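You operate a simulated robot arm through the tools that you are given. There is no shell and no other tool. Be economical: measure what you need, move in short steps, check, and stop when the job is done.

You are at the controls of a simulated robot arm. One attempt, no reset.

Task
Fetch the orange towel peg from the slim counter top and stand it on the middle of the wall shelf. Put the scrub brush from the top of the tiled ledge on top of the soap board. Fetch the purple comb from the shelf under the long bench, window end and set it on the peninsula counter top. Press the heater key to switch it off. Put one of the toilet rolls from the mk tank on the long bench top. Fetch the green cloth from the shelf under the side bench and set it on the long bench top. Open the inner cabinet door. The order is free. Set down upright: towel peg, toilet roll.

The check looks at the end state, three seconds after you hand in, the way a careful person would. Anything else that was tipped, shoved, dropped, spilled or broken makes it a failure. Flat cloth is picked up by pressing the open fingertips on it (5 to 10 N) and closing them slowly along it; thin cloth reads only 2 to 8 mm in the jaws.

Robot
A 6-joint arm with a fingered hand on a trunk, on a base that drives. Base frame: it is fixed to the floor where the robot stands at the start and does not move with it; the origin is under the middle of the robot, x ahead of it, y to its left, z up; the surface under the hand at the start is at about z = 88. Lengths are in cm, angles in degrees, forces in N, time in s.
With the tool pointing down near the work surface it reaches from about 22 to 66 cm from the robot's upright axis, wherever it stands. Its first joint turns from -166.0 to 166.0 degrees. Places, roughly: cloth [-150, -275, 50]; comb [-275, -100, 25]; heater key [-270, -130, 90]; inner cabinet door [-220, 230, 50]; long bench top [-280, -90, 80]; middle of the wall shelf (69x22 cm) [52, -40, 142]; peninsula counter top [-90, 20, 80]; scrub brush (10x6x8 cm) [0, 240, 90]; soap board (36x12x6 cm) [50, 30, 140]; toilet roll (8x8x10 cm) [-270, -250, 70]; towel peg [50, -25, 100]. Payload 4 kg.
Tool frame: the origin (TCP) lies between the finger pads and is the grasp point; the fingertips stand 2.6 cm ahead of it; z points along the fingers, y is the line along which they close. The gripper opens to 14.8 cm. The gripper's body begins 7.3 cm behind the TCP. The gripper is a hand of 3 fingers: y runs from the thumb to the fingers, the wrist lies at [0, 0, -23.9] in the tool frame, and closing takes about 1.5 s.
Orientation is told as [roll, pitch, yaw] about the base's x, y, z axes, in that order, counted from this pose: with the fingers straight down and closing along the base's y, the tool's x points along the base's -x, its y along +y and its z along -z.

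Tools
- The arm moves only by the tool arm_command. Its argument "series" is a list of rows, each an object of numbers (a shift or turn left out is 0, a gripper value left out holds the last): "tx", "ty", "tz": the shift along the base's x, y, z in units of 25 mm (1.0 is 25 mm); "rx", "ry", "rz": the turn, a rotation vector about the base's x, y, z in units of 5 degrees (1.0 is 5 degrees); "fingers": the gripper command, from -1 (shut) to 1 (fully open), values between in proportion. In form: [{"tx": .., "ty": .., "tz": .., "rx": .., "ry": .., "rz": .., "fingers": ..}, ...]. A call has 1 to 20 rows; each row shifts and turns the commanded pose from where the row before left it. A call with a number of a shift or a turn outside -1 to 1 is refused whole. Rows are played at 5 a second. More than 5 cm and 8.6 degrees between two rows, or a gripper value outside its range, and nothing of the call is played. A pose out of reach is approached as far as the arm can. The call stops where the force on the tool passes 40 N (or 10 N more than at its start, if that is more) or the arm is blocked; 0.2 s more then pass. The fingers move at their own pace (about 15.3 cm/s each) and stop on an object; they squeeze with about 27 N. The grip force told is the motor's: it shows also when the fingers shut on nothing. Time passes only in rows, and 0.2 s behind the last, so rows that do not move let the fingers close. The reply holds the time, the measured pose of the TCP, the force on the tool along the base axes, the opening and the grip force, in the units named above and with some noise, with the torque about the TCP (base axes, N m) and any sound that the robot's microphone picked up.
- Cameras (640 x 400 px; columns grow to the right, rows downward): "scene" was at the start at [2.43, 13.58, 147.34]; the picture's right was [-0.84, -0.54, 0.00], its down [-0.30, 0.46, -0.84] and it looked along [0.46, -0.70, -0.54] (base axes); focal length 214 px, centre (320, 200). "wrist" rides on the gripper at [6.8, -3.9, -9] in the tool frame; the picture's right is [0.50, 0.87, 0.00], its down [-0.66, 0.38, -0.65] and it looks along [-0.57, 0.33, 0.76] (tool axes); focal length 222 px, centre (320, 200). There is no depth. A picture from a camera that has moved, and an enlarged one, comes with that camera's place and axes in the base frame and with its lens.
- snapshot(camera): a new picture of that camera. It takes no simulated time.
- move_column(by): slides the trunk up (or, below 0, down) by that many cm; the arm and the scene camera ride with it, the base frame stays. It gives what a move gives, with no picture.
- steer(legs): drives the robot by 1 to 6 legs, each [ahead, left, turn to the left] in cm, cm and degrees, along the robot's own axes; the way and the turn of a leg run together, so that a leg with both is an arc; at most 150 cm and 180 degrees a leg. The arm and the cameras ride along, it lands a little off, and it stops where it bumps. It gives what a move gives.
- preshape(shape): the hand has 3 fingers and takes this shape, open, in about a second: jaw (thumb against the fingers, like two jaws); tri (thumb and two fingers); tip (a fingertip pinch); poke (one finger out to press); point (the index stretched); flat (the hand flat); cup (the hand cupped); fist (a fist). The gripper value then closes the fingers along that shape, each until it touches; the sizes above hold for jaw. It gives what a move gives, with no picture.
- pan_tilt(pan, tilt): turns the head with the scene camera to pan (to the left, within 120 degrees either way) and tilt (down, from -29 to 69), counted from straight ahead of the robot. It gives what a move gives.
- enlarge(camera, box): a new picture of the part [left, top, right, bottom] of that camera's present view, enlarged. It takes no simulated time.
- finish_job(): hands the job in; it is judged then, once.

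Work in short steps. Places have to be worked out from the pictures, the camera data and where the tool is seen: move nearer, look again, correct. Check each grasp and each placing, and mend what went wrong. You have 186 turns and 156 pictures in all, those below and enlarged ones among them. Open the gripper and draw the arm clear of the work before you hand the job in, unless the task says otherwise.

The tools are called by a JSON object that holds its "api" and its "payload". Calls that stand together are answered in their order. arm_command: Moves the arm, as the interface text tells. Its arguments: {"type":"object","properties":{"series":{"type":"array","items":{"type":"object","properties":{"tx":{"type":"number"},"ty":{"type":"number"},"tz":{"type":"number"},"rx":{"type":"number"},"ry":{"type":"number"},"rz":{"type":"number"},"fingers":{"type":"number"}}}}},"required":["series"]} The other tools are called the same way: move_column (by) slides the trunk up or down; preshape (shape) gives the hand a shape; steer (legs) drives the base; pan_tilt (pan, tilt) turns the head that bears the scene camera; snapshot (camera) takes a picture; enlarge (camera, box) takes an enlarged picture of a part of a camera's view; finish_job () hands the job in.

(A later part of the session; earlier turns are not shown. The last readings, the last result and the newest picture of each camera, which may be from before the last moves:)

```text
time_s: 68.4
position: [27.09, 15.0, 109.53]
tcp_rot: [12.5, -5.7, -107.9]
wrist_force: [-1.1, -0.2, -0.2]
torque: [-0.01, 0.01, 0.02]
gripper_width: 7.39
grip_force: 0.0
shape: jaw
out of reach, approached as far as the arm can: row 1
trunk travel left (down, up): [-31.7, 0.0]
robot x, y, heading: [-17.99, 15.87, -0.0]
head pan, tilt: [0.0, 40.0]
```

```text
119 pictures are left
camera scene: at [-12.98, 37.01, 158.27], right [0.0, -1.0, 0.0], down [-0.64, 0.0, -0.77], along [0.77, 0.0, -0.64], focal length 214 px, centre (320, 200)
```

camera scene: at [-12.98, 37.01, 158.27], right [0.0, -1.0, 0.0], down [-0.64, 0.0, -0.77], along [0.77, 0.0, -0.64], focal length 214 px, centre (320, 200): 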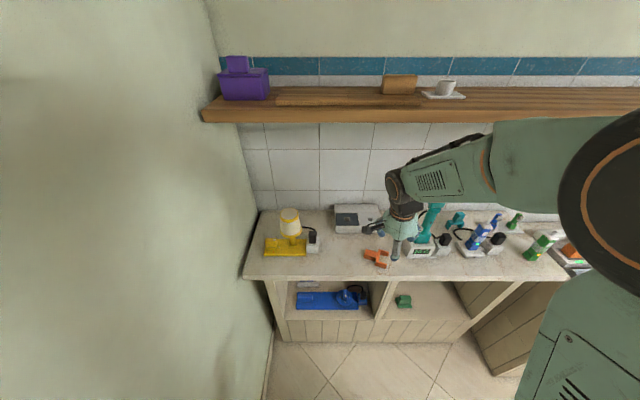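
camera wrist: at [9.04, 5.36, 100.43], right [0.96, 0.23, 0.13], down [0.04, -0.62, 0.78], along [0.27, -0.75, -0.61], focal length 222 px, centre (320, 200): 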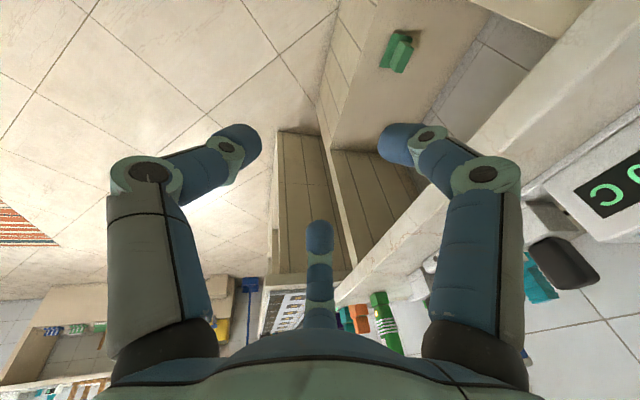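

Now it follows. Correct the tilt so the tool leans with the wrist 15° toward the post's far end, yaw −115°, and come over the peg at z≈101.

{"api": "arm_command", "payload": {"series": [{"ry": 1, "rz": -0.5, "rx": -0.3}, {"ry": 1, "rz": -0.5, "rx": -0.3}, {"ry": 1, "rz": -0.4, "rx": -0.2}, {"ry": 0.3, "tx": 1}, {"tx": 1, "ty": 0.5}, {"tx": 1, "ty": 0.4}, {"tx": 1, "tz": -1}, {"tz": -1}, {"tz": -1}, {}]}}

{"api": "snapshot", "payload": {"camera": "wrist"}}

{"api": "enlarge", "payload": {"camera": "scene", "box": [310, 180, 460, 290]}}

```text
time_s: 70.6
position: [37.43, 17.46, 102.1]
tcp_rot: [-1.8, -15.4, -112.2]
wrist_force: [0.1, 0.5, 0.2]
torque: [0.02, 0.0, -0.03]
gripper_width: 7.41
grip_force: 0.0
shape: jaw
trunk travel left (down, up): [-31.7, 0.0]
robot x, y, heading: [-18.13, 15.83, 0.2]
head pan, tilt: [0.0, 40.0]
```

```text
118 pictures are left
camera wrist: at [37.36, 27.01, 109.02], right [0.98, 0.11, -0.16], down [0.2, -0.58, 0.79], along [0.0, -0.81, -0.59], focal length 222 px, centre (320, 200)
```

wrist: 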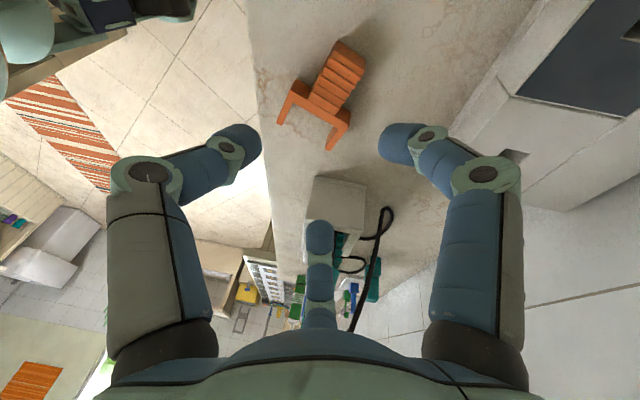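

```text
3.64 times, centred on (385, 235) of scene
camera zoom: at [-12.96, 37.01, 158.28], right [0.0, -1.0, 0.0], down [-0.64, 0.0, -0.77], along [0.77, 0.0, -0.64], focal length 780 px, centre (84, 73)
```

zoom: 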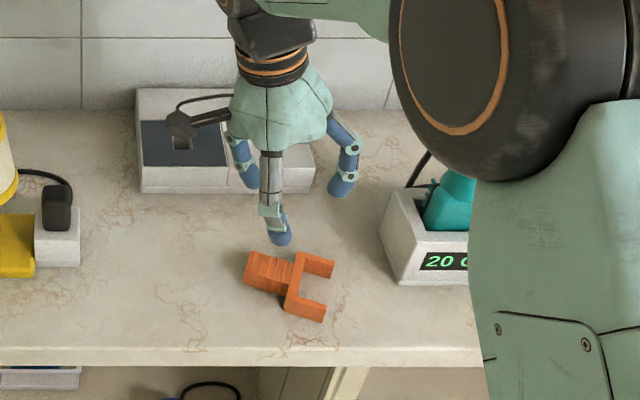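

Post centre refined to ≈(36.4,18.1). Align and descend toward the surface.

{"api": "arm_command", "payload": {"series": [{"tx": -0.4, "ty": 0.25}, {"tz": -1}, {"tz": -1}, {"tz": -1}, {"tz": -0.8}, {}]}}

{"api": "snapshot", "payload": {"camera": "wrist"}}

{"api": "enlarge", "payload": {"camera": "scene", "box": [330, 200, 430, 280]}}

```text
time_s: 72.0
position: [36.37, 17.86, 92.68]
tcp_rot: [-1.8, -15.4, -112.1]
wrist_force: [-1.2, -0.1, 0.7]
torque: [0.0, -0.01, -0.03]
gripper_width: 7.35
grip_force: 0.1
shape: jaw
trunk travel left (down, up): [-31.7, 0.0]
robot x, y, heading: [-18.01, 15.92, 0.1]
head pan, tilt: [0.0, 40.0]
```

```text
116 pictures are left
camera wrist: at [36.38, 27.4, 99.67], right [0.98, 0.11, -0.16], down [0.2, -0.58, 0.79], along [0.0, -0.81, -0.59], focal length 222 px, centre (320, 200)
```

wrist: 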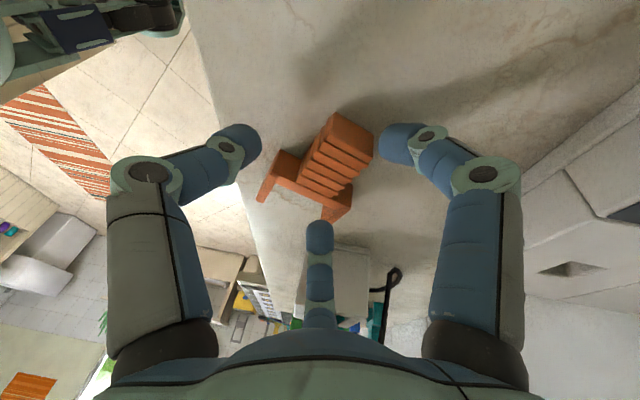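

```text
5.00 times, centred on (380, 240) of scene
camera zoom: at [-12.94, 37.01, 158.28], right [0.0, -1.0, 0.0], down [-0.64, 0.0, -0.77], along [0.77, 0.0, -0.64], focal length 1072 px, centre (20, 0)
```

zoom: 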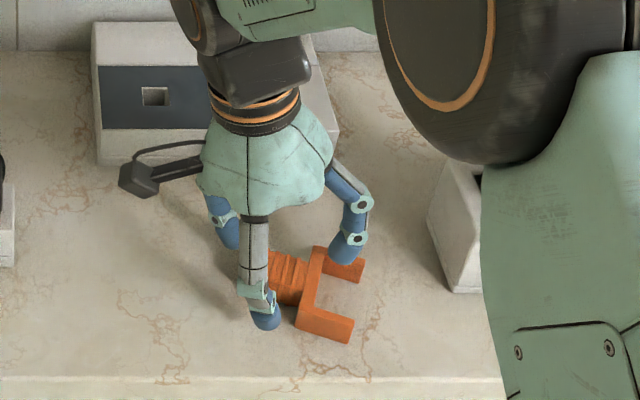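

Narrow to ~4 cm, shift slightly toward the post end, and descend to contact.

{"api": "arm_command", "payload": {"series": [{"tx": 0.27, "ty": 0.22, "fingers": -0.42}, {}, {}, {"tz": -0.4}, {"tz": -0.3}, {}]}}

{"api": "snapshot", "payload": {"camera": "wrist"}}

```text
time_s: 73.2
position: [37.5, 18.51, 91.84]
tcp_rot: [-0.9, -15.1, -112.1]
wrist_force: [3.4, -0.1, 31.3]
torque: [-1.07, 0.15, 0.13]
gripper_width: 4.67
grip_force: 0.0
shape: jaw
trunk travel left (down, up): [-31.7, 0.0]
robot x, y, heading: [-17.83, 16.49, 0.4]
head pan, tilt: [0.0, 40.0]
stopped in row 6: the force on the tool passed its limit at 44 N (the readings are from after the stop); the commanded pose is now the measured one
```

```text
114 pictures are left
camera wrist: at [37.3, 28.01, 98.85], right [0.98, 0.12, -0.14], down [0.18, -0.58, 0.8], along [0.01, -0.81, -0.59], focal length 222 px, centre (320, 200)
```

wrist: 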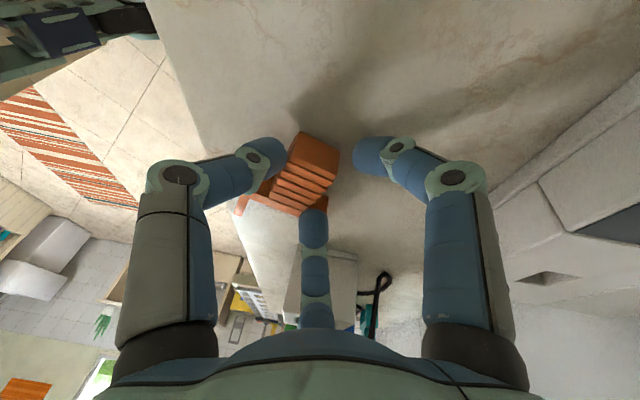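

A finger landed on the peg. Raise, shift (−0.4,+1.3), and descend again.

{"api": "arm_command", "payload": {"series": [{"tz": 0.7}, {"tx": -0.2, "ty": 0.5}, {}]}}

{"api": "snapshot", "payload": {"camera": "wrist"}}

```text
time_s: 74.0
position: [36.7, 19.75, 93.15]
tcp_rot: [-1.4, -15.2, -112.2]
wrist_force: [0.3, -0.3, -0.4]
torque: [-0.01, -0.02, 0.0]
gripper_width: 0.93
grip_force: 26.8
shape: jaw
trunk travel left (down, up): [-31.7, 0.0]
robot x, y, heading: [-18.68, 15.94, 0.0]
head pan, tilt: [0.0, 40.0]
```

```text
113 pictures are left
camera wrist: at [36.77, 29.32, 100.06], right [0.98, 0.11, -0.15], down [0.19, -0.58, 0.79], along [0.0, -0.81, -0.59], focal length 222 px, centre (320, 200)
```

wrist: 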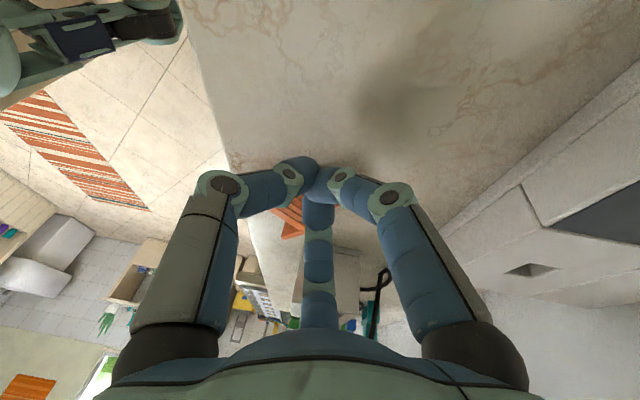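

Fingers closed unexpectedly. Look from the scene camera.

{"api": "enlarge", "payload": {"camera": "scene", "box": [330, 200, 430, 280]}}

```text
5.00 times, centred on (380, 240) of scene
camera zoom: at [-12.9, 36.97, 158.28], right [0.0, -1.0, 0.0], down [-0.64, 0.0, -0.77], along [0.77, 0.0, -0.64], focal length 1072 px, centre (20, 0)
```

zoom: 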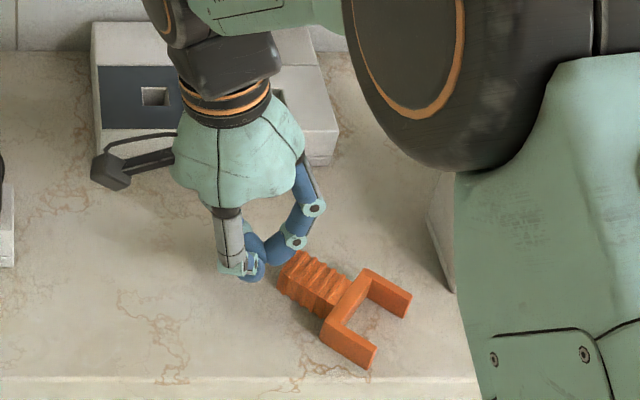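

Peg is free on the counter, axis azimuth ≈57°. Raise, reopen to 4.6 cm, yaw a further −8°, reposition and look.

{"api": "arm_command", "payload": {"series": [{"tz": 1, "fingers": -0.38}, {"tz": 1, "fingers": -0.38, "rz": -0.8}, {"ty": -1, "fingers": -0.38, "rz": -0.8}, {"ty": -0.5, "fingers": -0.38}, {"fingers": -0.38}]}}

{"api": "snapshot", "payload": {"camera": "wrist"}}

```text
time_s: 75.2
position: [36.86, 15.96, 98.14]
tcp_rot: [-1.4, -15.2, -120.2]
wrist_force: [0.6, 0.2, 0.2]
torque: [-0.01, -0.02, -0.03]
gripper_width: 4.54
grip_force: 0.1
shape: jaw
trunk travel left (down, up): [-31.7, 0.0]
robot x, y, heading: [-18.26, 15.57, 0.2]
head pan, tilt: [0.0, 40.0]
```

```text
111 pictures are left
camera wrist: at [38.09, 25.41, 105.08], right [0.99, -0.02, -0.15], down [0.11, -0.6, 0.79], along [-0.11, -0.8, -0.59], focal length 222 px, centre (320, 200)
```

wrist: 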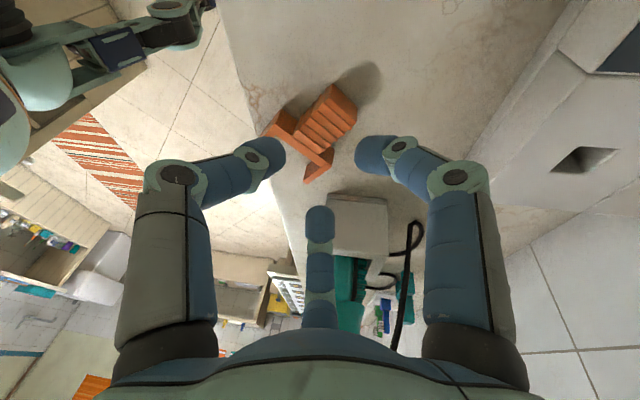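

Narrow to 3.5 cm, yaw a bit more, shift to (36.6,16.2), and descend part way.

{"api": "arm_command", "payload": {"series": [{"rz": -1, "tx": -0.1, "ty": 0.1, "fingers": -0.52}, {"rz": -0.5, "fingers": -0.52}, {"tz": -1, "fingers": -0.52}, {"tz": -0.9, "fingers": -0.52}, {"fingers": -0.52}]}}

{"api": "snapshot", "payload": {"camera": "wrist"}}

```text
time_s: 76.5
position: [36.55, 16.13, 93.43]
tcp_rot: [-1.4, -15.2, -127.7]
wrist_force: [0.2, 0.5, -0.2]
torque: [0.0, 0.01, 0.01]
gripper_width: 3.6
grip_force: 0.1
shape: jaw
trunk travel left (down, up): [-31.7, 0.0]
robot x, y, heading: [-17.96, 16.15, 0.2]
head pan, tilt: [0.0, 40.0]
```

```text
110 pictures are left
camera wrist: at [39.08, 25.39, 100.39], right [0.98, -0.15, -0.15], down [0.03, -0.61, 0.79], along [-0.21, -0.78, -0.59], focal length 222 px, centre (320, 200)
```

wrist: 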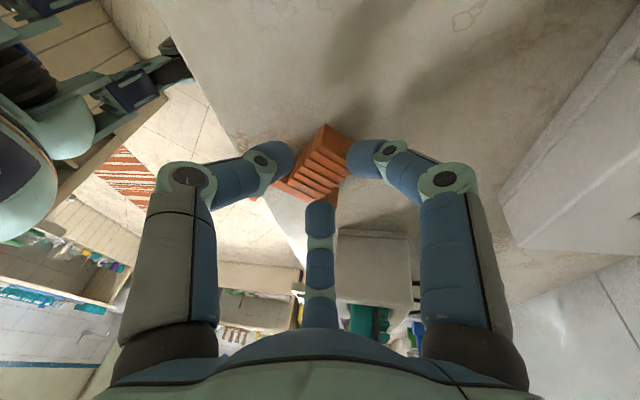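

The post sits centred between the finger tips. Descend in small steps.

{"api": "arm_command", "payload": {"series": [{"tz": -0.3, "fingers": -0.52}, {"fingers": -0.52}, {"tz": -0.2, "fingers": -0.52}, {"fingers": -0.52}]}}

```text
time_s: 77.5
position: [36.64, 16.31, 92.32]
tcp_rot: [-1.2, -15.1, -127.6]
wrist_force: [1.2, -0.9, 20.0]
torque: [-0.6, 0.06, 0.01]
gripper_width: 3.8
grip_force: 0.2
shape: jaw
trunk travel left (down, up): [-31.7, 0.0]
robot x, y, heading: [-18.02, 15.97, -0.0]
head pan, tilt: [0.0, 40.0]
```

Mid finger touches the bar (torque says ~3 cm toward −y). Raise, shift 1 cm toward the post end, and descend again.

{"api": "arm_command", "payload": {"series": [{"tz": 0.4, "fingers": -0.52}, {"tx": 0.22, "ty": 0.27, "fingers": -0.52}, {"tz": -0.5, "fingers": -0.52}, {"tz": -0.2, "fingers": -0.52}, {"fingers": -0.52}]}}

{"api": "snapshot", "payload": {"camera": "wrist"}}

```text
time_s: 78.5
position: [37.38, 16.65, 92.07]
tcp_rot: [-0.7, -15.0, -127.8]
wrist_force: [2.1, -2.0, 32.3]
torque: [-0.93, 0.13, 0.08]
gripper_width: 3.88
grip_force: 0.0
shape: jaw
trunk travel left (down, up): [-31.7, 0.0]
robot x, y, heading: [-18.12, 15.7, -0.2]
head pan, tilt: [0.0, 40.0]
stopped in row 5: the force on the tool passed its limit at 41 N (the readings are from after the stop); the commanded pose is now the measured one
```

```text
109 pictures are left
camera wrist: at [39.76, 26.02, 99.09], right [0.98, -0.15, -0.14], down [0.02, -0.6, 0.8], along [-0.2, -0.78, -0.59], focal length 222 px, centre (320, 200)
```

wrist: 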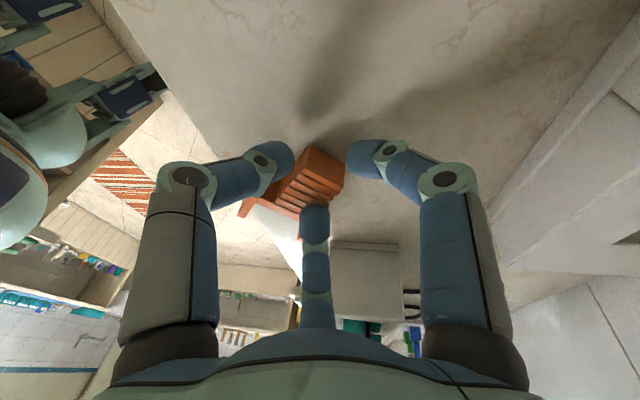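

The three‑finger layout conflicts with the bar. I'll rotate the hand +28° so two fingers straddle the post and the third sits beyond its end.

{"api": "arm_command", "payload": {"series": [{"tz": 0.8, "fingers": -0.52}, {"tz": 0.4, "fingers": -0.32, "rz": 1}, {"rz": 1, "fingers": -0.32}, {"rz": 1, "fingers": -0.32}, {"rz": 1, "fingers": -0.32}, {"rz": 1, "fingers": -0.32}, {"rz": 0.6, "tx": -0.32, "ty": 0.23, "fingers": -0.32}, {"fingers": -0.32}]}}

{"api": "snapshot", "payload": {"camera": "wrist"}}

```text
time_s: 80.3
position: [36.5, 17.44, 94.71]
tcp_rot: [-1.1, -15.0, -99.6]
wrist_force: [-0.4, -0.3, 0.2]
torque: [-0.02, -0.02, 0.02]
gripper_width: 5.02
grip_force: 0.1
shape: jaw
trunk travel left (down, up): [-31.7, 0.0]
robot x, y, heading: [-17.95, 16.02, -0.4]
head pan, tilt: [0.0, 40.0]
```

```text
108 pictures are left
camera wrist: at [34.26, 26.76, 101.71], right [0.93, 0.33, -0.15], down [0.31, -0.52, 0.8], along [0.18, -0.79, -0.59], focal length 222 px, centre (320, 200)
```

wrist: 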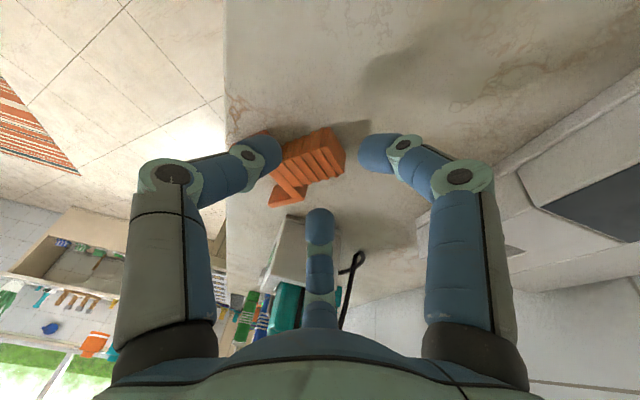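

Adjust yaw −5° and shift so tip centre lies ~1.6 cm inside the post end, then lower halfway and recheck.

{"api": "arm_command", "payload": {"series": [{"rz": -1, "tx": -0.25, "ty": -0.48, "fingers": -0.32}, {"tz": -0.5, "fingers": -0.32}, {"fingers": -0.32}]}}

{"api": "snapshot", "payload": {"camera": "wrist"}}

{"api": "enlarge", "payload": {"camera": "scene", "box": [330, 200, 430, 280]}}

```text
time_s: 81.1
position: [35.79, 16.11, 93.48]
tcp_rot: [-1.0, -15.1, -104.7]
wrist_force: [0.6, -0.5, 0.9]
torque: [0.03, -0.02, 0.02]
gripper_width: 4.99
grip_force: 0.1
shape: jaw
trunk travel left (down, up): [-31.7, 0.0]
robot x, y, heading: [-18.36, 16.16, 0.2]
head pan, tilt: [0.0, 40.0]
```

```text
107 pictures are left
camera wrist: at [34.44, 25.68, 100.39], right [0.96, 0.24, -0.15], down [0.26, -0.55, 0.8], along [0.11, -0.8, -0.59], focal length 222 px, centre (320, 200)
```

wrist: 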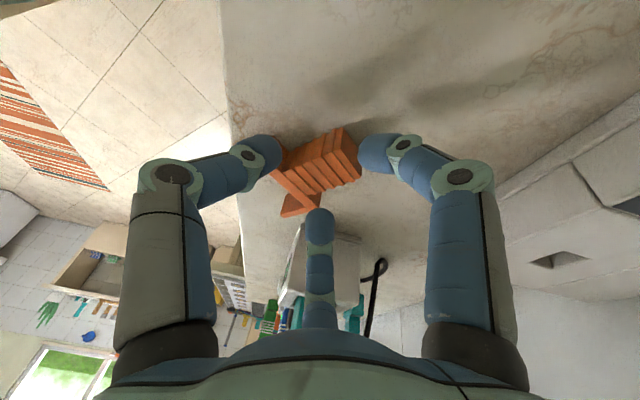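

```text
5.00 times, centred on (380, 240) of scene
camera zoom: at [-12.93, 36.98, 158.28], right [0.0, -1.0, 0.0], down [-0.64, 0.0, -0.77], along [0.77, 0.0, -0.64], focal length 1072 px, centre (20, 0)
```

zoom: 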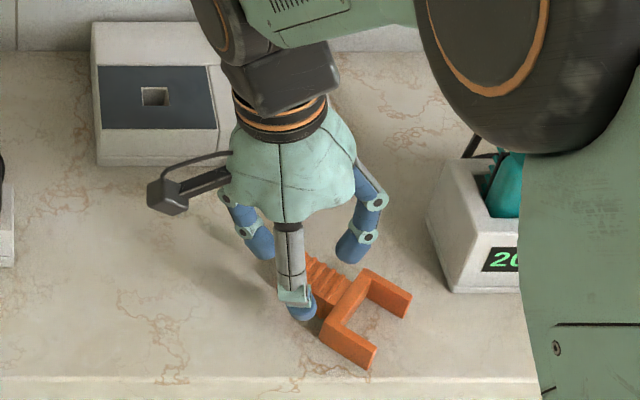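

Layout looks right; shift 4 mm toward the post end and descend.

{"api": "arm_command", "payload": {"series": [{"tx": 0.12, "ty": 0.14, "fingers": -0.32}, {"tz": -0.3, "fingers": -0.32}, {"tz": -0.2, "fingers": -0.32}, {"fingers": -0.32}]}}

```text
time_s: 82.1
position: [36.05, 16.64, 92.17]
tcp_rot: [-1.1, -15.1, -104.7]
wrist_force: [0.7, -1.3, -1.0]
torque: [0.0, -0.01, 0.04]
gripper_width: 4.98
grip_force: 0.0
shape: jaw
trunk travel left (down, up): [-31.7, 0.0]
robot x, y, heading: [-18.1, 16.15, 0.0]
head pan, tilt: [0.0, 40.0]
```

No contact yet; go lower.

{"api": "arm_command", "payload": {"series": [{"tz": -0.2, "fingers": -0.32}, {"tz": -0.2, "fingers": -0.32}, {"fingers": -0.32}]}}

{"api": "snapshot", "payload": {"camera": "wrist"}}

```text
time_s: 82.9
position: [36.3, 16.79, 91.4]
tcp_rot: [-1.0, -15.1, -104.7]
wrist_force: [1.4, 2.4, 6.0]
torque: [0.21, -0.15, -0.03]
gripper_width: 5.08
grip_force: 0.1
shape: jaw
trunk travel left (down, up): [-31.7, 0.0]
robot x, y, heading: [-18.44, 15.55, 0.2]
head pan, tilt: [0.0, 40.0]
```

```text
105 pictures are left
camera wrist: at [34.8, 26.15, 98.27], right [0.96, 0.24, -0.14], down [0.26, -0.55, 0.8], along [0.11, -0.8, -0.59], focal length 222 px, centre (320, 200)
```

wrist: 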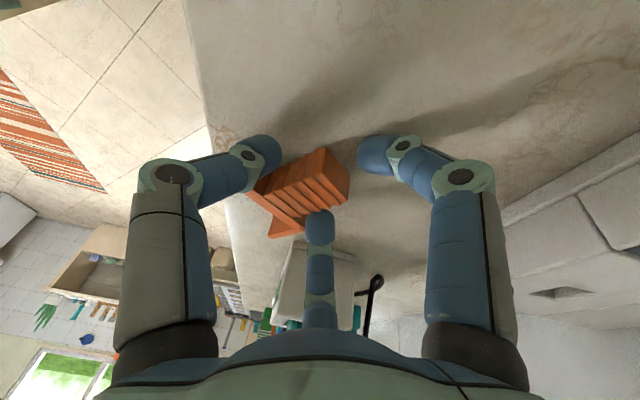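

The end finger touches the counter; the post is between the fingers. Close.

{"api": "arm_command", "payload": {"series": [{"tz": 0.05, "fingers": -0.5}, {"fingers": -0.65}, {"fingers": -0.8}, {"fingers": -1}, {"fingers": -1}, {"fingers": -1}, {"fingers": -1}, {"fingers": -1}]}}

{"api": "snapshot", "payload": {"camera": "wrist"}}

```text
time_s: 84.7
position: [36.1, 16.74, 91.5]
tcp_rot: [-1.1, -15.0, -104.8]
wrist_force: [0.1, -1.1, -0.1]
torque: [0.02, -0.05, -0.04]
gripper_width: 2.81
grip_force: 27.1
shape: jaw
trunk travel left (down, up): [-31.7, 0.0]
robot x, y, heading: [-18.15, 15.72, -0.0]
head pan, tilt: [0.0, 40.0]
```

```text
104 pictures are left
camera wrist: at [34.76, 26.1, 98.32], right [0.96, 0.24, -0.15], down [0.26, -0.55, 0.8], along [0.11, -0.8, -0.59], focal length 222 px, centre (320, 200)
```

wrist: 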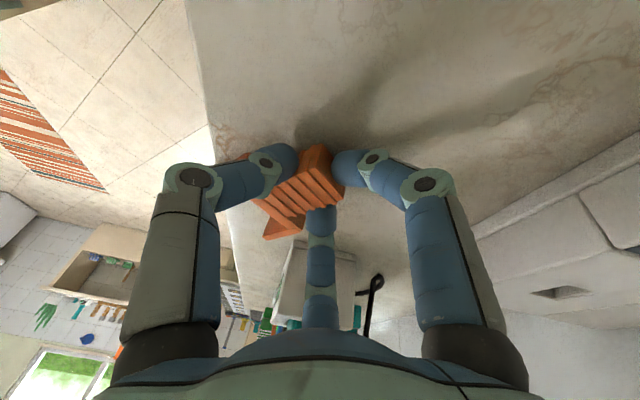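

Gripped (2.8 cm). Lift slowly and look.

{"api": "arm_command", "payload": {"series": [{"tz": 0.5, "fingers": -1}, {"tz": 0.5, "fingers": -1}, {"tz": 1, "fingers": -1}, {"tz": 1, "fingers": -1}, {"tz": 1, "fingers": -1}, {"tx": -1, "fingers": -1}, {"tx": -1, "fingers": -1}, {"tx": -1, "fingers": -1}, {"tx": -1, "fingers": -1}, {"fingers": -1}]}}

{"api": "snapshot", "payload": {"camera": "wrist"}}

{"api": "enlarge", "payload": {"camera": "scene", "box": [300, 160, 480, 300]}}

```text
time_s: 86.9
position: [26.37, 16.44, 101.26]
tcp_rot: [-1.1, -15.1, -104.8]
wrist_force: [0.4, 0.5, -1.0]
torque: [-0.01, -0.04, 0.02]
gripper_width: 2.81
grip_force: 27.0
shape: jaw
trunk travel left (down, up): [-31.7, 0.0]
robot x, y, heading: [-17.88, 16.07, 0.3]
head pan, tilt: [0.0, 40.0]
```

```text
103 pictures are left
camera wrist: at [25.01, 25.93, 108.26], right [0.96, 0.24, -0.15], down [0.26, -0.55, 0.8], along [0.11, -0.8, -0.59], focal length 222 px, centre (320, 200)
```

wrist: 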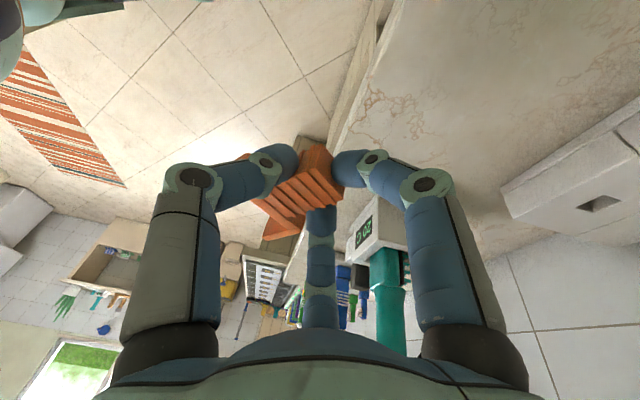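

```text
2.86 times, centred on (390, 230) of scene
camera zoom: at [-12.86, 37.0, 158.27], right [0.0, -1.0, 0.0], down [-0.64, 0.0, -0.77], along [0.77, 0.0, -0.64], focal length 613 px, centre (120, 114)
```

zoom: 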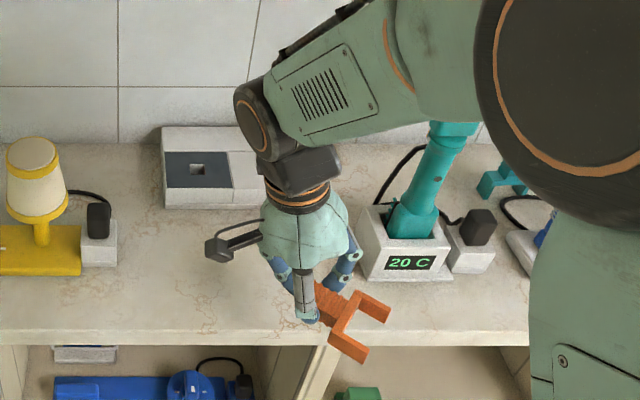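

Peg is firmly held. Back the base 15 cm, then raise the hand to ~z 130.

{"api": "steer", "payload": {"legs": [[-15, 0, 0]]}}

{"api": "arm_command", "payload": {"series": [{"tz": 1, "fingers": -1}, {"tz": 1, "fingers": -1}, {"tz": 1, "fingers": -1}, {"tz": 1, "fingers": -1}, {"tz": 1, "fingers": -1}, {"tz": 1, "fingers": -1}, {"tz": 1, "fingers": -1}, {"tz": 1, "fingers": -1}, {"tz": 1, "fingers": -1}, {"tz": 1, "fingers": -1}, {"tz": 1, "fingers": -1}, {"tz": 1, "fingers": -1}]}}

{"api": "arm_command", "payload": {"series": [{"rx": 0.743, "ry": -0.669, "tx": 0.5, "fingers": -1}, {"rx": 0.743, "ry": -0.669, "tx": 0.5, "fingers": -1}, {"rx": 0.743, "ry": -0.669, "tx": 0.5, "fingers": -1}, {"rx": 0.743, "ry": -0.669, "tx": 0.5, "fingers": -1}, {"rx": 0.743, "ry": -0.669, "tx": 0.5, "fingers": -1}, {"rx": 0.743, "ry": -0.669, "tx": 0.5, "fingers": -1}, {"fingers": -1}]}}

{"api": "snapshot", "payload": {"camera": "scene"}}

```text
time_s: 88.3
position: [11.35, 16.35, 101.43]
tcp_rot: [-0.9, -15.1, -104.6]
wrist_force: [0.6, -0.8, 0.2]
torque: [0.02, -0.04, 0.01]
gripper_width: 2.79
grip_force: 26.9
shape: jaw
trunk travel left (down, up): [-31.7, 0.0]
robot x, y, heading: [-32.97, 15.89, 0.2]
head pan, tilt: [0.0, 40.0]
```

```text
time_s: 90.9
position: [11.33, 16.32, 131.16]
tcp_rot: [-1.1, -15.1, -104.7]
wrist_force: [-0.7, 0.4, 0.0]
torque: [0.0, -0.01, 0.02]
gripper_width: 2.77
grip_force: 27.4
shape: jaw
trunk travel left (down, up): [-31.7, 0.0]
robot x, y, heading: [-33.25, 15.44, 0.1]
head pan, tilt: [0.0, 40.0]
```

```text
time_s: 92.5
position: [18.81, 16.22, 131.32]
tcp_rot: [12.5, 11.7, -105.0]
wrist_force: [0.7, 0.2, 0.4]
torque: [0.02, -0.02, -0.02]
gripper_width: 2.78
grip_force: 26.7
shape: jaw
trunk travel left (down, up): [-31.7, 0.0]
robot x, y, heading: [-33.26, 15.76, 0.3]
head pan, tilt: [0.0, 40.0]
```

```text
101 pictures are left
camera scene: at [-27.99, 36.76, 158.27], right [0.0, -1.0, 0.0], down [-0.64, 0.0, -0.77], along [0.77, 0.0, -0.64], focal length 214 px, centre (320, 200)
```

scene: 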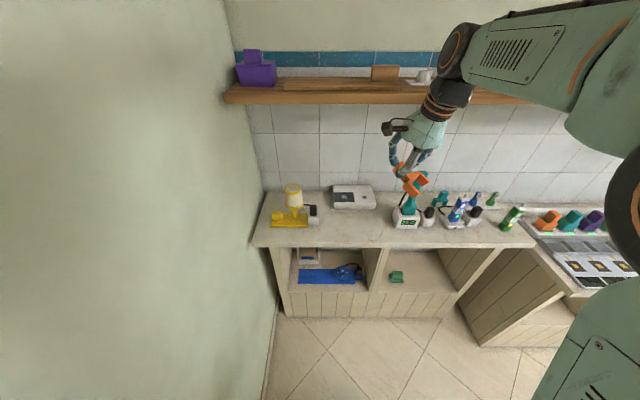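

Rotation proceeds well. Continue the remaining 60°.

{"api": "arm_command", "payload": {"series": [{"rx": 0.743, "ry": -0.669, "tx": 0.3, "fingers": -1}, {"rx": 0.743, "ry": -0.669, "tx": 0.3, "fingers": -1}, {"rx": 0.743, "ry": -0.669, "tx": 0.3, "fingers": -1}, {"rx": 0.743, "ry": -0.669, "tx": 0.3, "fingers": -1}, {"rx": 0.743, "ry": -0.669, "fingers": -1}, {"rx": 0.743, "ry": -0.669, "fingers": -1}, {"rx": 0.743, "ry": -0.669, "fingers": -1}, {"rx": 0.743, "ry": -0.669, "fingers": -1}, {"rx": 0.743, "ry": -0.669, "fingers": -1}, {"rx": 0.743, "ry": -0.669, "fingers": -1}, {"rx": 0.743, "ry": -0.669, "fingers": -1}, {"rx": 0.743, "ry": -0.669, "fingers": -1}, {"fingers": -1}]}}

{"api": "snapshot", "payload": {"camera": "scene"}}

{"api": "snapshot", "payload": {"camera": "wrist"}}

```text
time_s: 95.3
position: [21.84, 16.31, 131.28]
tcp_rot: [62.4, 58.9, -72.4]
wrist_force: [-0.3, -0.9, -0.7]
torque: [-0.02, 0.0, -0.02]
gripper_width: 2.76
grip_force: 26.7
shape: jaw
trunk travel left (down, up): [-31.7, 0.0]
robot x, y, heading: [-33.17, 15.88, 0.6]
head pan, tilt: [0.0, 40.0]
```

```text
100 pictures are left
camera scene: at [-27.99, 36.75, 158.27], right [0.0, -1.0, 0.0], down [-0.64, 0.0, -0.77], along [0.77, 0.0, -0.64], focal length 214 px, centre (320, 200)
```

scene: 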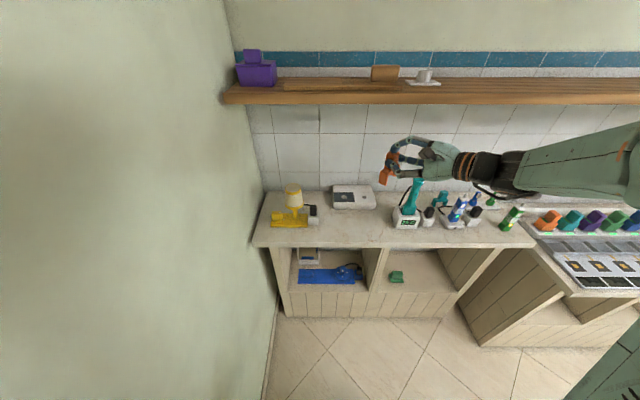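

```text
99 pictures are left
camera wrist: at [11.58, 15.97, 137.43], right [0.5, -0.26, 0.82], down [-0.12, -0.97, -0.23], along [0.86, 0.02, -0.52], focal length 222 px, centre (320, 200)
```

wrist: 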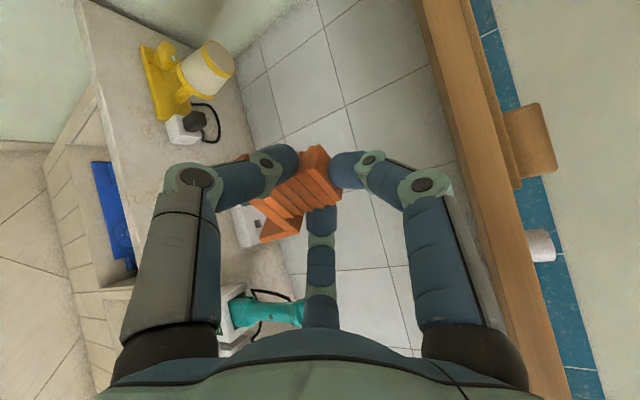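

Zoom on the peg to check verticality.

{"api": "enlarge", "payload": {"camera": "scene", "box": [360, 120, 480, 220]}}

```text
4.00 times, centred on (420, 170) of scene
camera zoom: at [-27.99, 36.75, 158.27], right [0.0, -1.0, 0.0], down [-0.64, 0.0, -0.77], along [0.77, 0.0, -0.64], focal length 858 px, centre (-80, 320)
```

zoom: 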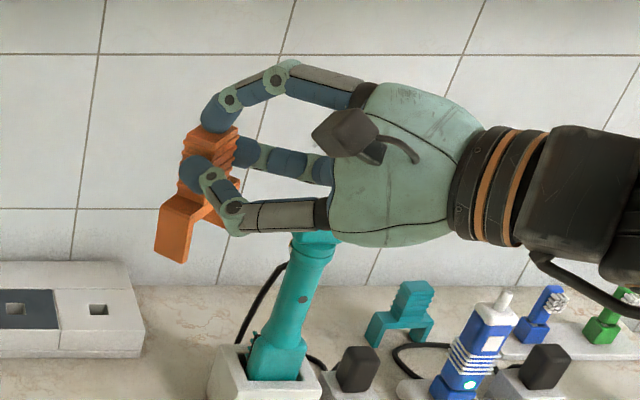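

Peg hangs vertical, bottom ≈10 cm below TCP. Raise to z≈157 here.

{"api": "arm_command", "payload": {"series": [{"tz": 1, "tx": -0.5, "fingers": -1}, {"tz": 1, "tx": -0.5, "fingers": -1}, {"tz": 1, "tx": -0.5, "fingers": -1}, {"tz": 1, "tx": -0.5, "fingers": -1}, {"tz": 1, "tx": -0.5, "fingers": -1}, {"tz": 1, "fingers": -1}, {"tz": 1, "fingers": -1}, {"tz": 1, "fingers": -1}, {"tz": 1, "fingers": -1}, {"tz": 1, "fingers": -1}, {"tz": 0.5, "fingers": -1}, {"fingers": -1}]}}

{"api": "snapshot", "payload": {"camera": "scene"}}

```text
time_s: 97.9
position: [15.43, 16.2, 157.44]
tcp_rot: [62.3, 58.9, -72.4]
wrist_force: [0.2, -0.4, -1.1]
torque: [-0.01, 0.0, 0.0]
gripper_width: 2.79
grip_force: 27.3
shape: jaw
trunk travel left (down, up): [-31.7, 0.0]
robot x, y, heading: [-33.34, 15.67, -0.0]
head pan, tilt: [0.0, 40.0]
```

```text
97 pictures are left
camera scene: at [-27.98, 36.73, 158.27], right [0.0, -1.0, 0.0], down [-0.64, 0.0, -0.77], along [0.77, 0.0, -0.64], focal length 214 px, centre (320, 200)
```

scene: 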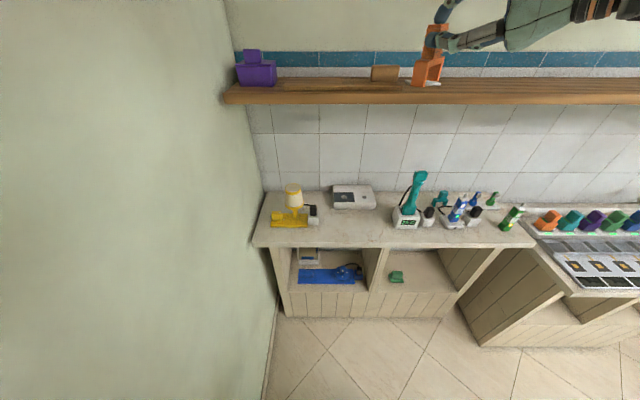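

Good. Drive right 57.5 cm then ahead 22 cm.

{"api": "steer", "payload": {"legs": [[0, -57.5, 0], [22, 0, 0]]}}

{"api": "snapshot", "payload": {"camera": "scene"}}

```text
time_s: 104.7
position: [37.57, -41.77, 157.42]
tcp_rot: [62.2, 58.9, -73.1]
wrist_force: [0.2, -0.3, -1.2]
torque: [0.0, -0.01, -0.02]
gripper_width: 2.79
grip_force: 26.9
shape: jaw
trunk travel left (down, up): [-31.7, 0.0]
robot x, y, heading: [-10.89, -42.48, -0.1]
head pan, tilt: [0.0, 40.0]
```

```text
96 pictures are left
camera scene: at [-5.76, -20.97, 158.26], right [0.0, -1.0, 0.0], down [-0.64, 0.0, -0.77], along [0.77, 0.0, -0.64], focal length 214 px, centre (320, 200)
```

scene: 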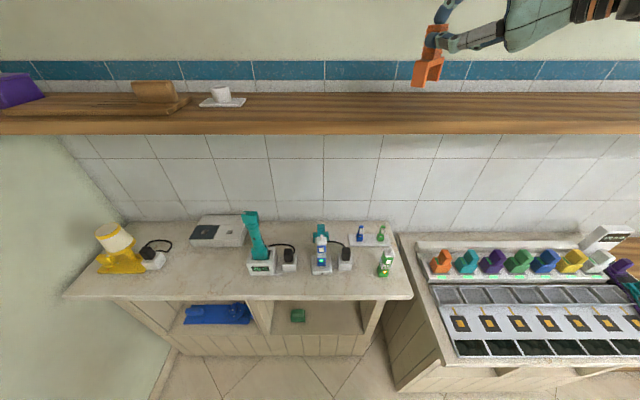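

Advance 11 cm over the shelf and begin lowering.

{"api": "arm_command", "payload": {"series": [{"tx": 1, "fingers": -1}, {"tx": 1, "fingers": -1}, {"tx": 1, "fingers": -1}, {"tx": 1, "fingers": -1}, {"tx": 0.5, "fingers": -1}, {"tz": -0.5, "fingers": -1}, {"tz": -0.5, "fingers": -1}, {"fingers": -1}]}}

{"api": "enlarge", "payload": {"camera": "scene", "box": [380, 0, 640, 140]}}

```text
time_s: 106.5
position: [48.9, -41.66, 155.03]
tcp_rot: [62.3, 58.9, -72.9]
wrist_force: [0.0, 0.6, 0.2]
torque: [-0.02, -0.02, 0.0]
gripper_width: 2.8
grip_force: 26.7
shape: jaw
trunk travel left (down, up): [-31.7, 0.0]
robot x, y, heading: [-11.06, -41.97, -0.2]
head pan, tilt: [0.0, 40.0]
```

```text
2.46 times, centred on (510, 70) of scene
camera zoom: at [-5.78, -20.98, 158.27], right [0.0, -1.0, 0.0], down [-0.64, 0.0, -0.77], along [0.77, 0.0, -0.64], focal length 528 px, centre (-148, 520)
```

zoom: 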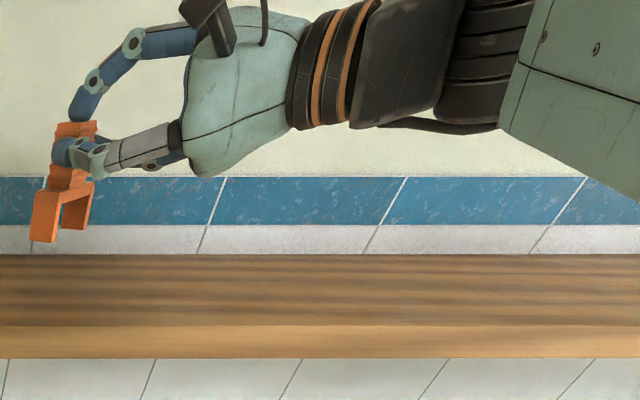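

Legs' bottom ≈4.5 cm above the shelf. Lower in steps until contact.

{"api": "arm_command", "payload": {"series": [{"tz": -0.6, "fingers": -1}, {"tz": -0.6, "fingers": -1}, {"tz": -0.2, "fingers": -1}, {"fingers": -1}]}}

{"api": "enlarge", "payload": {"camera": "scene", "box": [380, 20, 480, 130]}}

```text
time_s: 107.5
position: [48.85, -41.59, 151.49]
tcp_rot: [62.3, 58.8, -73.0]
wrist_force: [-0.5, -0.1, 0.1]
torque: [0.02, -0.03, -0.02]
gripper_width: 2.81
grip_force: 27.3
shape: jaw
trunk travel left (down, up): [-31.7, 0.0]
robot x, y, heading: [-11.15, -42.02, -0.2]
head pan, tilt: [0.0, 40.0]
```

```text
3.64 times, centred on (430, 75) of scene
camera zoom: at [-5.77, -20.98, 158.27], right [0.0, -1.0, 0.0], down [-0.64, 0.0, -0.77], along [0.77, 0.0, -0.64], focal length 780 px, centre (-80, 654)
```

zoom: 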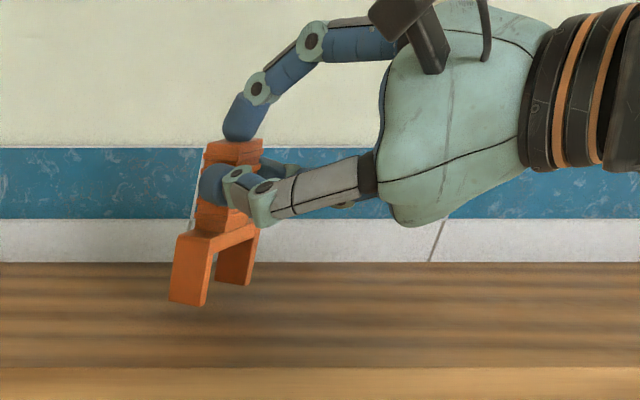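

Continue in small steps.

{"api": "arm_command", "payload": {"series": [{"tz": -0.12, "fingers": -1}, {"fingers": -1}, {"tz": -0.12, "fingers": -1}, {"fingers": -1}, {"tz": -0.1, "fingers": -1}, {"fingers": -1}]}}

```text
time_s: 108.9
position: [48.94, -41.59, 150.68]
tcp_rot: [62.2, 58.9, -73.0]
wrist_force: [0.0, -0.7, -0.5]
torque: [-0.01, 0.03, 0.03]
gripper_width: 2.79
grip_force: 27.6
shape: jaw
trunk travel left (down, up): [-31.7, 0.0]
robot x, y, heading: [-10.76, -42.0, -0.2]
head pan, tilt: [0.0, 40.0]
```

{"api": "arm_command", "payload": {"series": [{"tz": -0.1, "fingers": -1}, {"fingers": -1}, {"tz": -0.1, "fingers": -1}, {"fingers": -1}]}}

{"api": "enlarge", "payload": {"camera": "scene", "box": [380, 20, 480, 130]}}

```text
time_s: 109.9
position: [48.83, -41.8, 150.17]
tcp_rot: [62.5, 58.9, -72.6]
wrist_force: [2.1, -2.5, 12.5]
torque: [0.26, -0.16, -0.1]
gripper_width: 2.73
grip_force: 26.8
shape: jaw
trunk travel left (down, up): [-31.7, 0.0]
robot x, y, heading: [-10.93, -42.19, -0.3]
head pan, tilt: [0.0, 40.0]
```

```text
3.64 times, centred on (430, 75) of scene
camera zoom: at [-5.85, -21.05, 158.3], right [0.0, -1.0, 0.0], down [-0.64, 0.0, -0.77], along [0.77, 0.0, -0.64], focal length 780 px, centre (-80, 654)
```

zoom: 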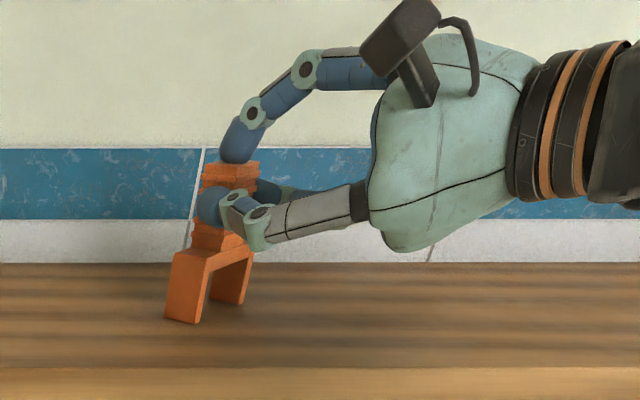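

Contact 12 N under the peg. Ease 1 mm and open gradually.

{"api": "arm_command", "payload": {"series": [{"tz": 0.05, "fingers": -1}, {"fingers": -0.6}, {"fingers": -0.4}, {"fingers": -0.2}, {"fingers": 0}, {"fingers": 0}]}}

{"api": "enlarge", "payload": {"camera": "scene", "box": [380, 20, 480, 130]}}

```text
time_s: 111.3
position: [48.82, -41.71, 150.25]
tcp_rot: [62.1, 58.9, -73.0]
wrist_force: [-0.4, -0.2, 0.5]
torque: [-0.02, 0.01, 0.01]
gripper_width: 7.33
grip_force: 0.0
shape: jaw
trunk travel left (down, up): [-31.7, 0.0]
robot x, y, heading: [-11.23, -41.76, -0.3]
head pan, tilt: [0.0, 40.0]
```

```text
3.64 times, centred on (430, 75) of scene
camera zoom: at [-5.78, -20.98, 158.27], right [0.0, -1.0, 0.0], down [-0.64, 0.0, -0.77], along [0.77, 0.0, -0.64], focal length 780 px, centre (-80, 654)
```

zoom: 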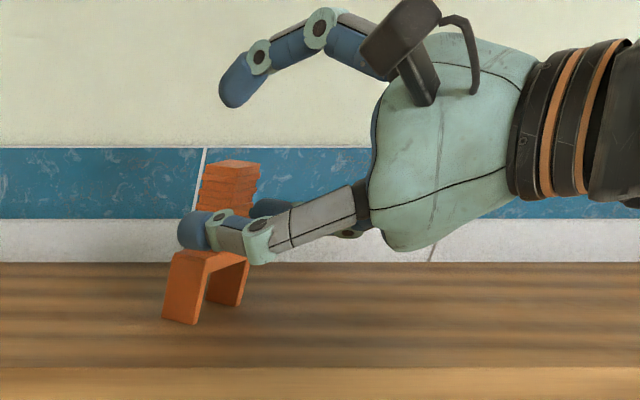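

It stands. Withdraw backward along the hand's axis.

{"api": "arm_command", "payload": {"series": [{"tx": -0.72, "ty": -0.65, "tz": 0.24, "fingers": 0}, {"tx": -0.72, "ty": -0.65, "tz": 0.24, "fingers": 0}, {"tx": -0.72, "ty": -0.65, "tz": 0.24, "fingers": 0}, {"tx": -0.72, "ty": -0.65, "tz": 0.24, "fingers": 0}, {"tx": -1, "tz": 0.5, "fingers": 0}, {"tx": -1, "tz": 0.5, "fingers": 0}, {"tx": -1, "fingers": 0}]}}

{"api": "snapshot", "payload": {"camera": "scene"}}

```text
time_s: 112.9
position: [33.96, -48.02, 155.14]
tcp_rot: [62.3, 58.9, -72.9]
wrist_force: [-0.3, 1.2, -0.6]
torque: [-0.01, 0.01, -0.02]
gripper_width: 7.34
grip_force: 0.1
shape: jaw
trunk travel left (down, up): [-31.7, 0.0]
robot x, y, heading: [-11.29, -42.14, -0.1]
head pan, tilt: [0.0, 40.0]
```

```text
91 pictures are left
camera scene: at [-5.88, -20.93, 158.27], right [0.0, -1.0, 0.0], down [-0.64, 0.0, -0.77], along [0.77, 0.0, -0.64], focal length 214 px, centre (320, 200)
```

scene: 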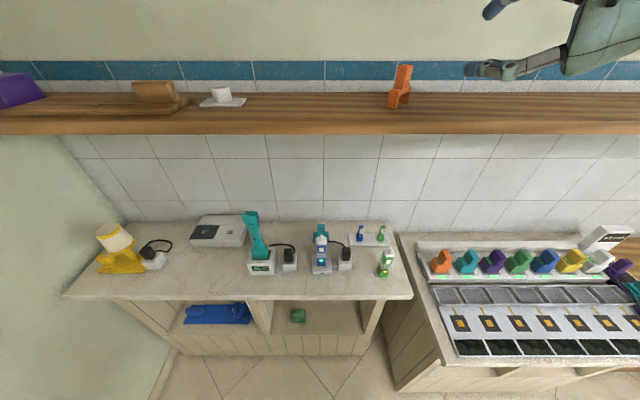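

Peg is standing on the shelf. Back off 30 cm and rotate the hand back to pointing down.

{"api": "steer", "payload": {"legs": [[-30, 0, 0]]}}

{"api": "arm_command", "payload": {"series": [{"tz": -1, "fingers": -0.5}, {"tz": -1}, {"tz": -1}, {"tz": -1}, {"tz": -1}, {"tz": -1}, {"tz": -1}, {"tz": -1}, {"tz": -1, "ty": 1}, {"tz": -1, "ty": 1}]}}

{"api": "arm_command", "payload": {"series": [{"rx": -0.743, "ry": 0.669}, {"rx": -0.743, "ry": 0.669}, {"rx": -0.743, "ry": 0.669}, {"rx": -0.743, "ry": 0.669}, {"rx": -0.743, "ry": 0.669}, {"rx": -0.743, "ry": 0.669}, {"rx": -0.743, "ry": 0.669}, {"rx": -0.743, "ry": 0.669}, {"rx": -0.743, "ry": 0.669}, {"rx": -0.743, "ry": 0.669}, {"rx": -0.743, "ry": 0.669}, {"rx": -0.743, "ry": 0.669}, {"rx": -0.743, "ry": 0.669}, {"rx": -0.743, "ry": 0.669}, {"rx": -0.743, "ry": 0.669}, {}]}}

{"api": "pan_tilt", "payload": {"pan": 90, "tilt": 15}}

{"api": "snapshot", "payload": {"camera": "scene"}}

```text
time_s: 115.0
position: [3.61, -47.94, 155.1]
tcp_rot: [62.3, 58.9, -72.6]
wrist_force: [-0.3, 0.7, 1.3]
torque: [-0.02, -0.01, 0.0]
gripper_width: 7.33
grip_force: 0.1
shape: jaw
trunk travel left (down, up): [-31.7, 0.0]
robot x, y, heading: [-41.81, -42.13, 0.2]
head pan, tilt: [0.0, 40.0]
```

```text
time_s: 117.2
position: [3.56, -42.64, 129.98]
tcp_rot: [62.3, 58.9, -72.6]
wrist_force: [0.3, -0.2, -0.4]
torque: [0.01, -0.01, -0.01]
gripper_width: 3.71
grip_force: 0.1
shape: jaw
trunk travel left (down, up): [-31.7, 0.0]
robot x, y, heading: [-41.24, -42.06, -0.0]
head pan, tilt: [0.0, 40.0]
```

```text
time_s: 120.6
position: [3.66, -42.97, 130.18]
tcp_rot: [5.9, -1.9, -105.7]
wrist_force: [0.3, 0.2, -0.1]
torque: [-0.05, 0.02, 0.04]
gripper_width: 3.75
grip_force: 0.0
shape: jaw
trunk travel left (down, up): [-31.7, 0.0]
robot x, y, heading: [-41.71, -42.29, 0.1]
head pan, tilt: [0.0, 40.0]
```

```text
time_s: 122.3
position: [3.66, -42.91, 130.13]
tcp_rot: [5.8, -1.8, -105.7]
wrist_force: [-0.2, -0.5, 0.4]
torque: [0.0, -0.02, -0.03]
gripper_width: 3.71
grip_force: 0.1
shape: jaw
trunk travel left (down, up): [-31.7, 0.0]
robot x, y, heading: [-41.39, -42.13, 0.1]
head pan, tilt: [90.0, 15.0]
```

```text
90 pictures are left
camera scene: at [-44.9, -11.63, 162.23], right [1.0, 0.0, 0.0], down [0.0, -0.26, -0.97], along [0.0, 0.97, -0.26], focal length 214 px, centre (320, 200)
```

scene: 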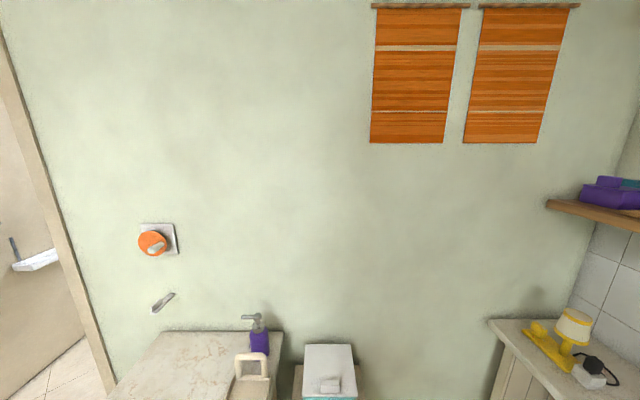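

A wall lies at y≈60 with a doorway at the left. Look farther left/back, and right/back.

{"api": "pan_tilt", "payload": {"pan": 120, "tilt": 30}}

{"api": "snapshot", "payload": {"camera": "scene"}}

{"api": "pan_tilt", "payload": {"pan": -120, "tilt": 25}}

{"api": "snapshot", "payload": {"camera": "scene"}}

```text
time_s: 123.2
position: [3.57, -42.8, 130.08]
tcp_rot: [5.9, -1.8, -105.8]
wrist_force: [0.0, -0.2, 0.6]
torque: [0.04, 0.0, 0.01]
gripper_width: 3.72
grip_force: 0.0
shape: jaw
trunk travel left (down, up): [-31.7, 0.0]
robot x, y, heading: [-41.42, -42.16, 0.4]
head pan, tilt: [120.0, 30.0]
```

```text
89 pictures are left
camera scene: at [-49.42, -13.15, 159.81], right [0.87, 0.5, 0.0], down [0.25, -0.43, -0.87], along [-0.43, 0.75, -0.5], focal length 214 px, centre (320, 200)
```

scene: 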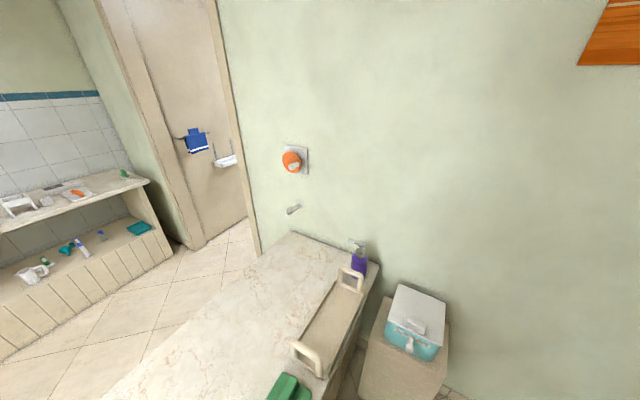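

```text
time_s: 126.6
position: [3.61, -42.83, 130.14]
tcp_rot: [6.0, -1.9, -105.6]
wrist_force: [0.1, -0.1, 0.1]
torque: [0.03, -0.01, -0.03]
gripper_width: 3.73
grip_force: 0.1
shape: jaw
trunk travel left (down, up): [-31.7, 0.0]
robot x, y, heading: [-41.75, -41.95, 0.1]
head pan, tilt: [-120.0, 25.0]
```

```text
88 pictures are left
camera scene: at [-49.46, -28.96, 160.61], right [-0.87, 0.5, 0.0], down [0.21, 0.37, -0.91], along [-0.45, -0.79, -0.42], focal length 214 px, centre (320, 200)
```

scene: 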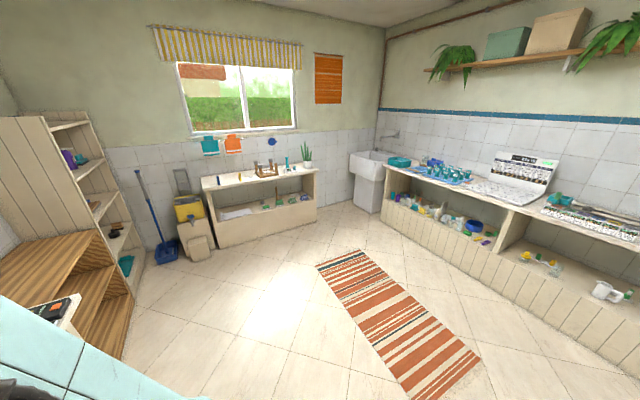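

Overview obtained: long bench along x≈−235…−300, sink at the far corner, side bench under the window, doorway in the y≈62 wall at x −142…−240. First untwist the hand.

{"api": "arm_command", "payload": {"series": [{"rz": 1}, {"rz": 1}, {"rz": 1}, {"rz": 1}, {"rz": 1}, {"rz": 1}, {"rz": 1}, {"rz": 1}, {"rz": 1}, {"rz": 1}, {"rz": 1}, {"rz": 1}, {"rz": 1}, {"rz": 1}, {"rz": 1}, {"rz": 1}, {"rz": 1}, {"rz": 1}, {"rz": 1}, {"rz": 1}]}}

{"api": "steer", "payload": {"legs": [[-70, 0, 0], [0, 0, -180], [0, 0, 0]]}}

```text
time_s: 130.8
position: [3.68, -42.92, 130.14]
tcp_rot: [6.0, -1.8, -5.6]
wrist_force: [-0.1, 0.7, -0.7]
torque: [-0.02, -0.01, -0.02]
gripper_width: 3.74
grip_force: 0.1
shape: jaw
trunk travel left (down, up): [-31.7, 0.0]
robot x, y, heading: [-41.43, -41.76, 0.1]
head pan, tilt: [-120.0, 25.0]
```

```text
time_s: 132.2
position: [-5.39, -43.6, 130.19]
tcp_rot: [6.0, -1.9, -5.7]
wrist_force: [-0.5, 0.0, -0.5]
torque: [0.02, -0.05, 0.02]
gripper_width: 3.73
grip_force: 0.0
shape: jaw
trunk travel left (down, up): [-31.7, 0.0]
robot x, y, heading: [-50.06, -42.6, 0.3]
head pan, tilt: [-120.0, 25.0]
stopped in leg 1: the robot was blocked; the commanded pose is now the measured one
```

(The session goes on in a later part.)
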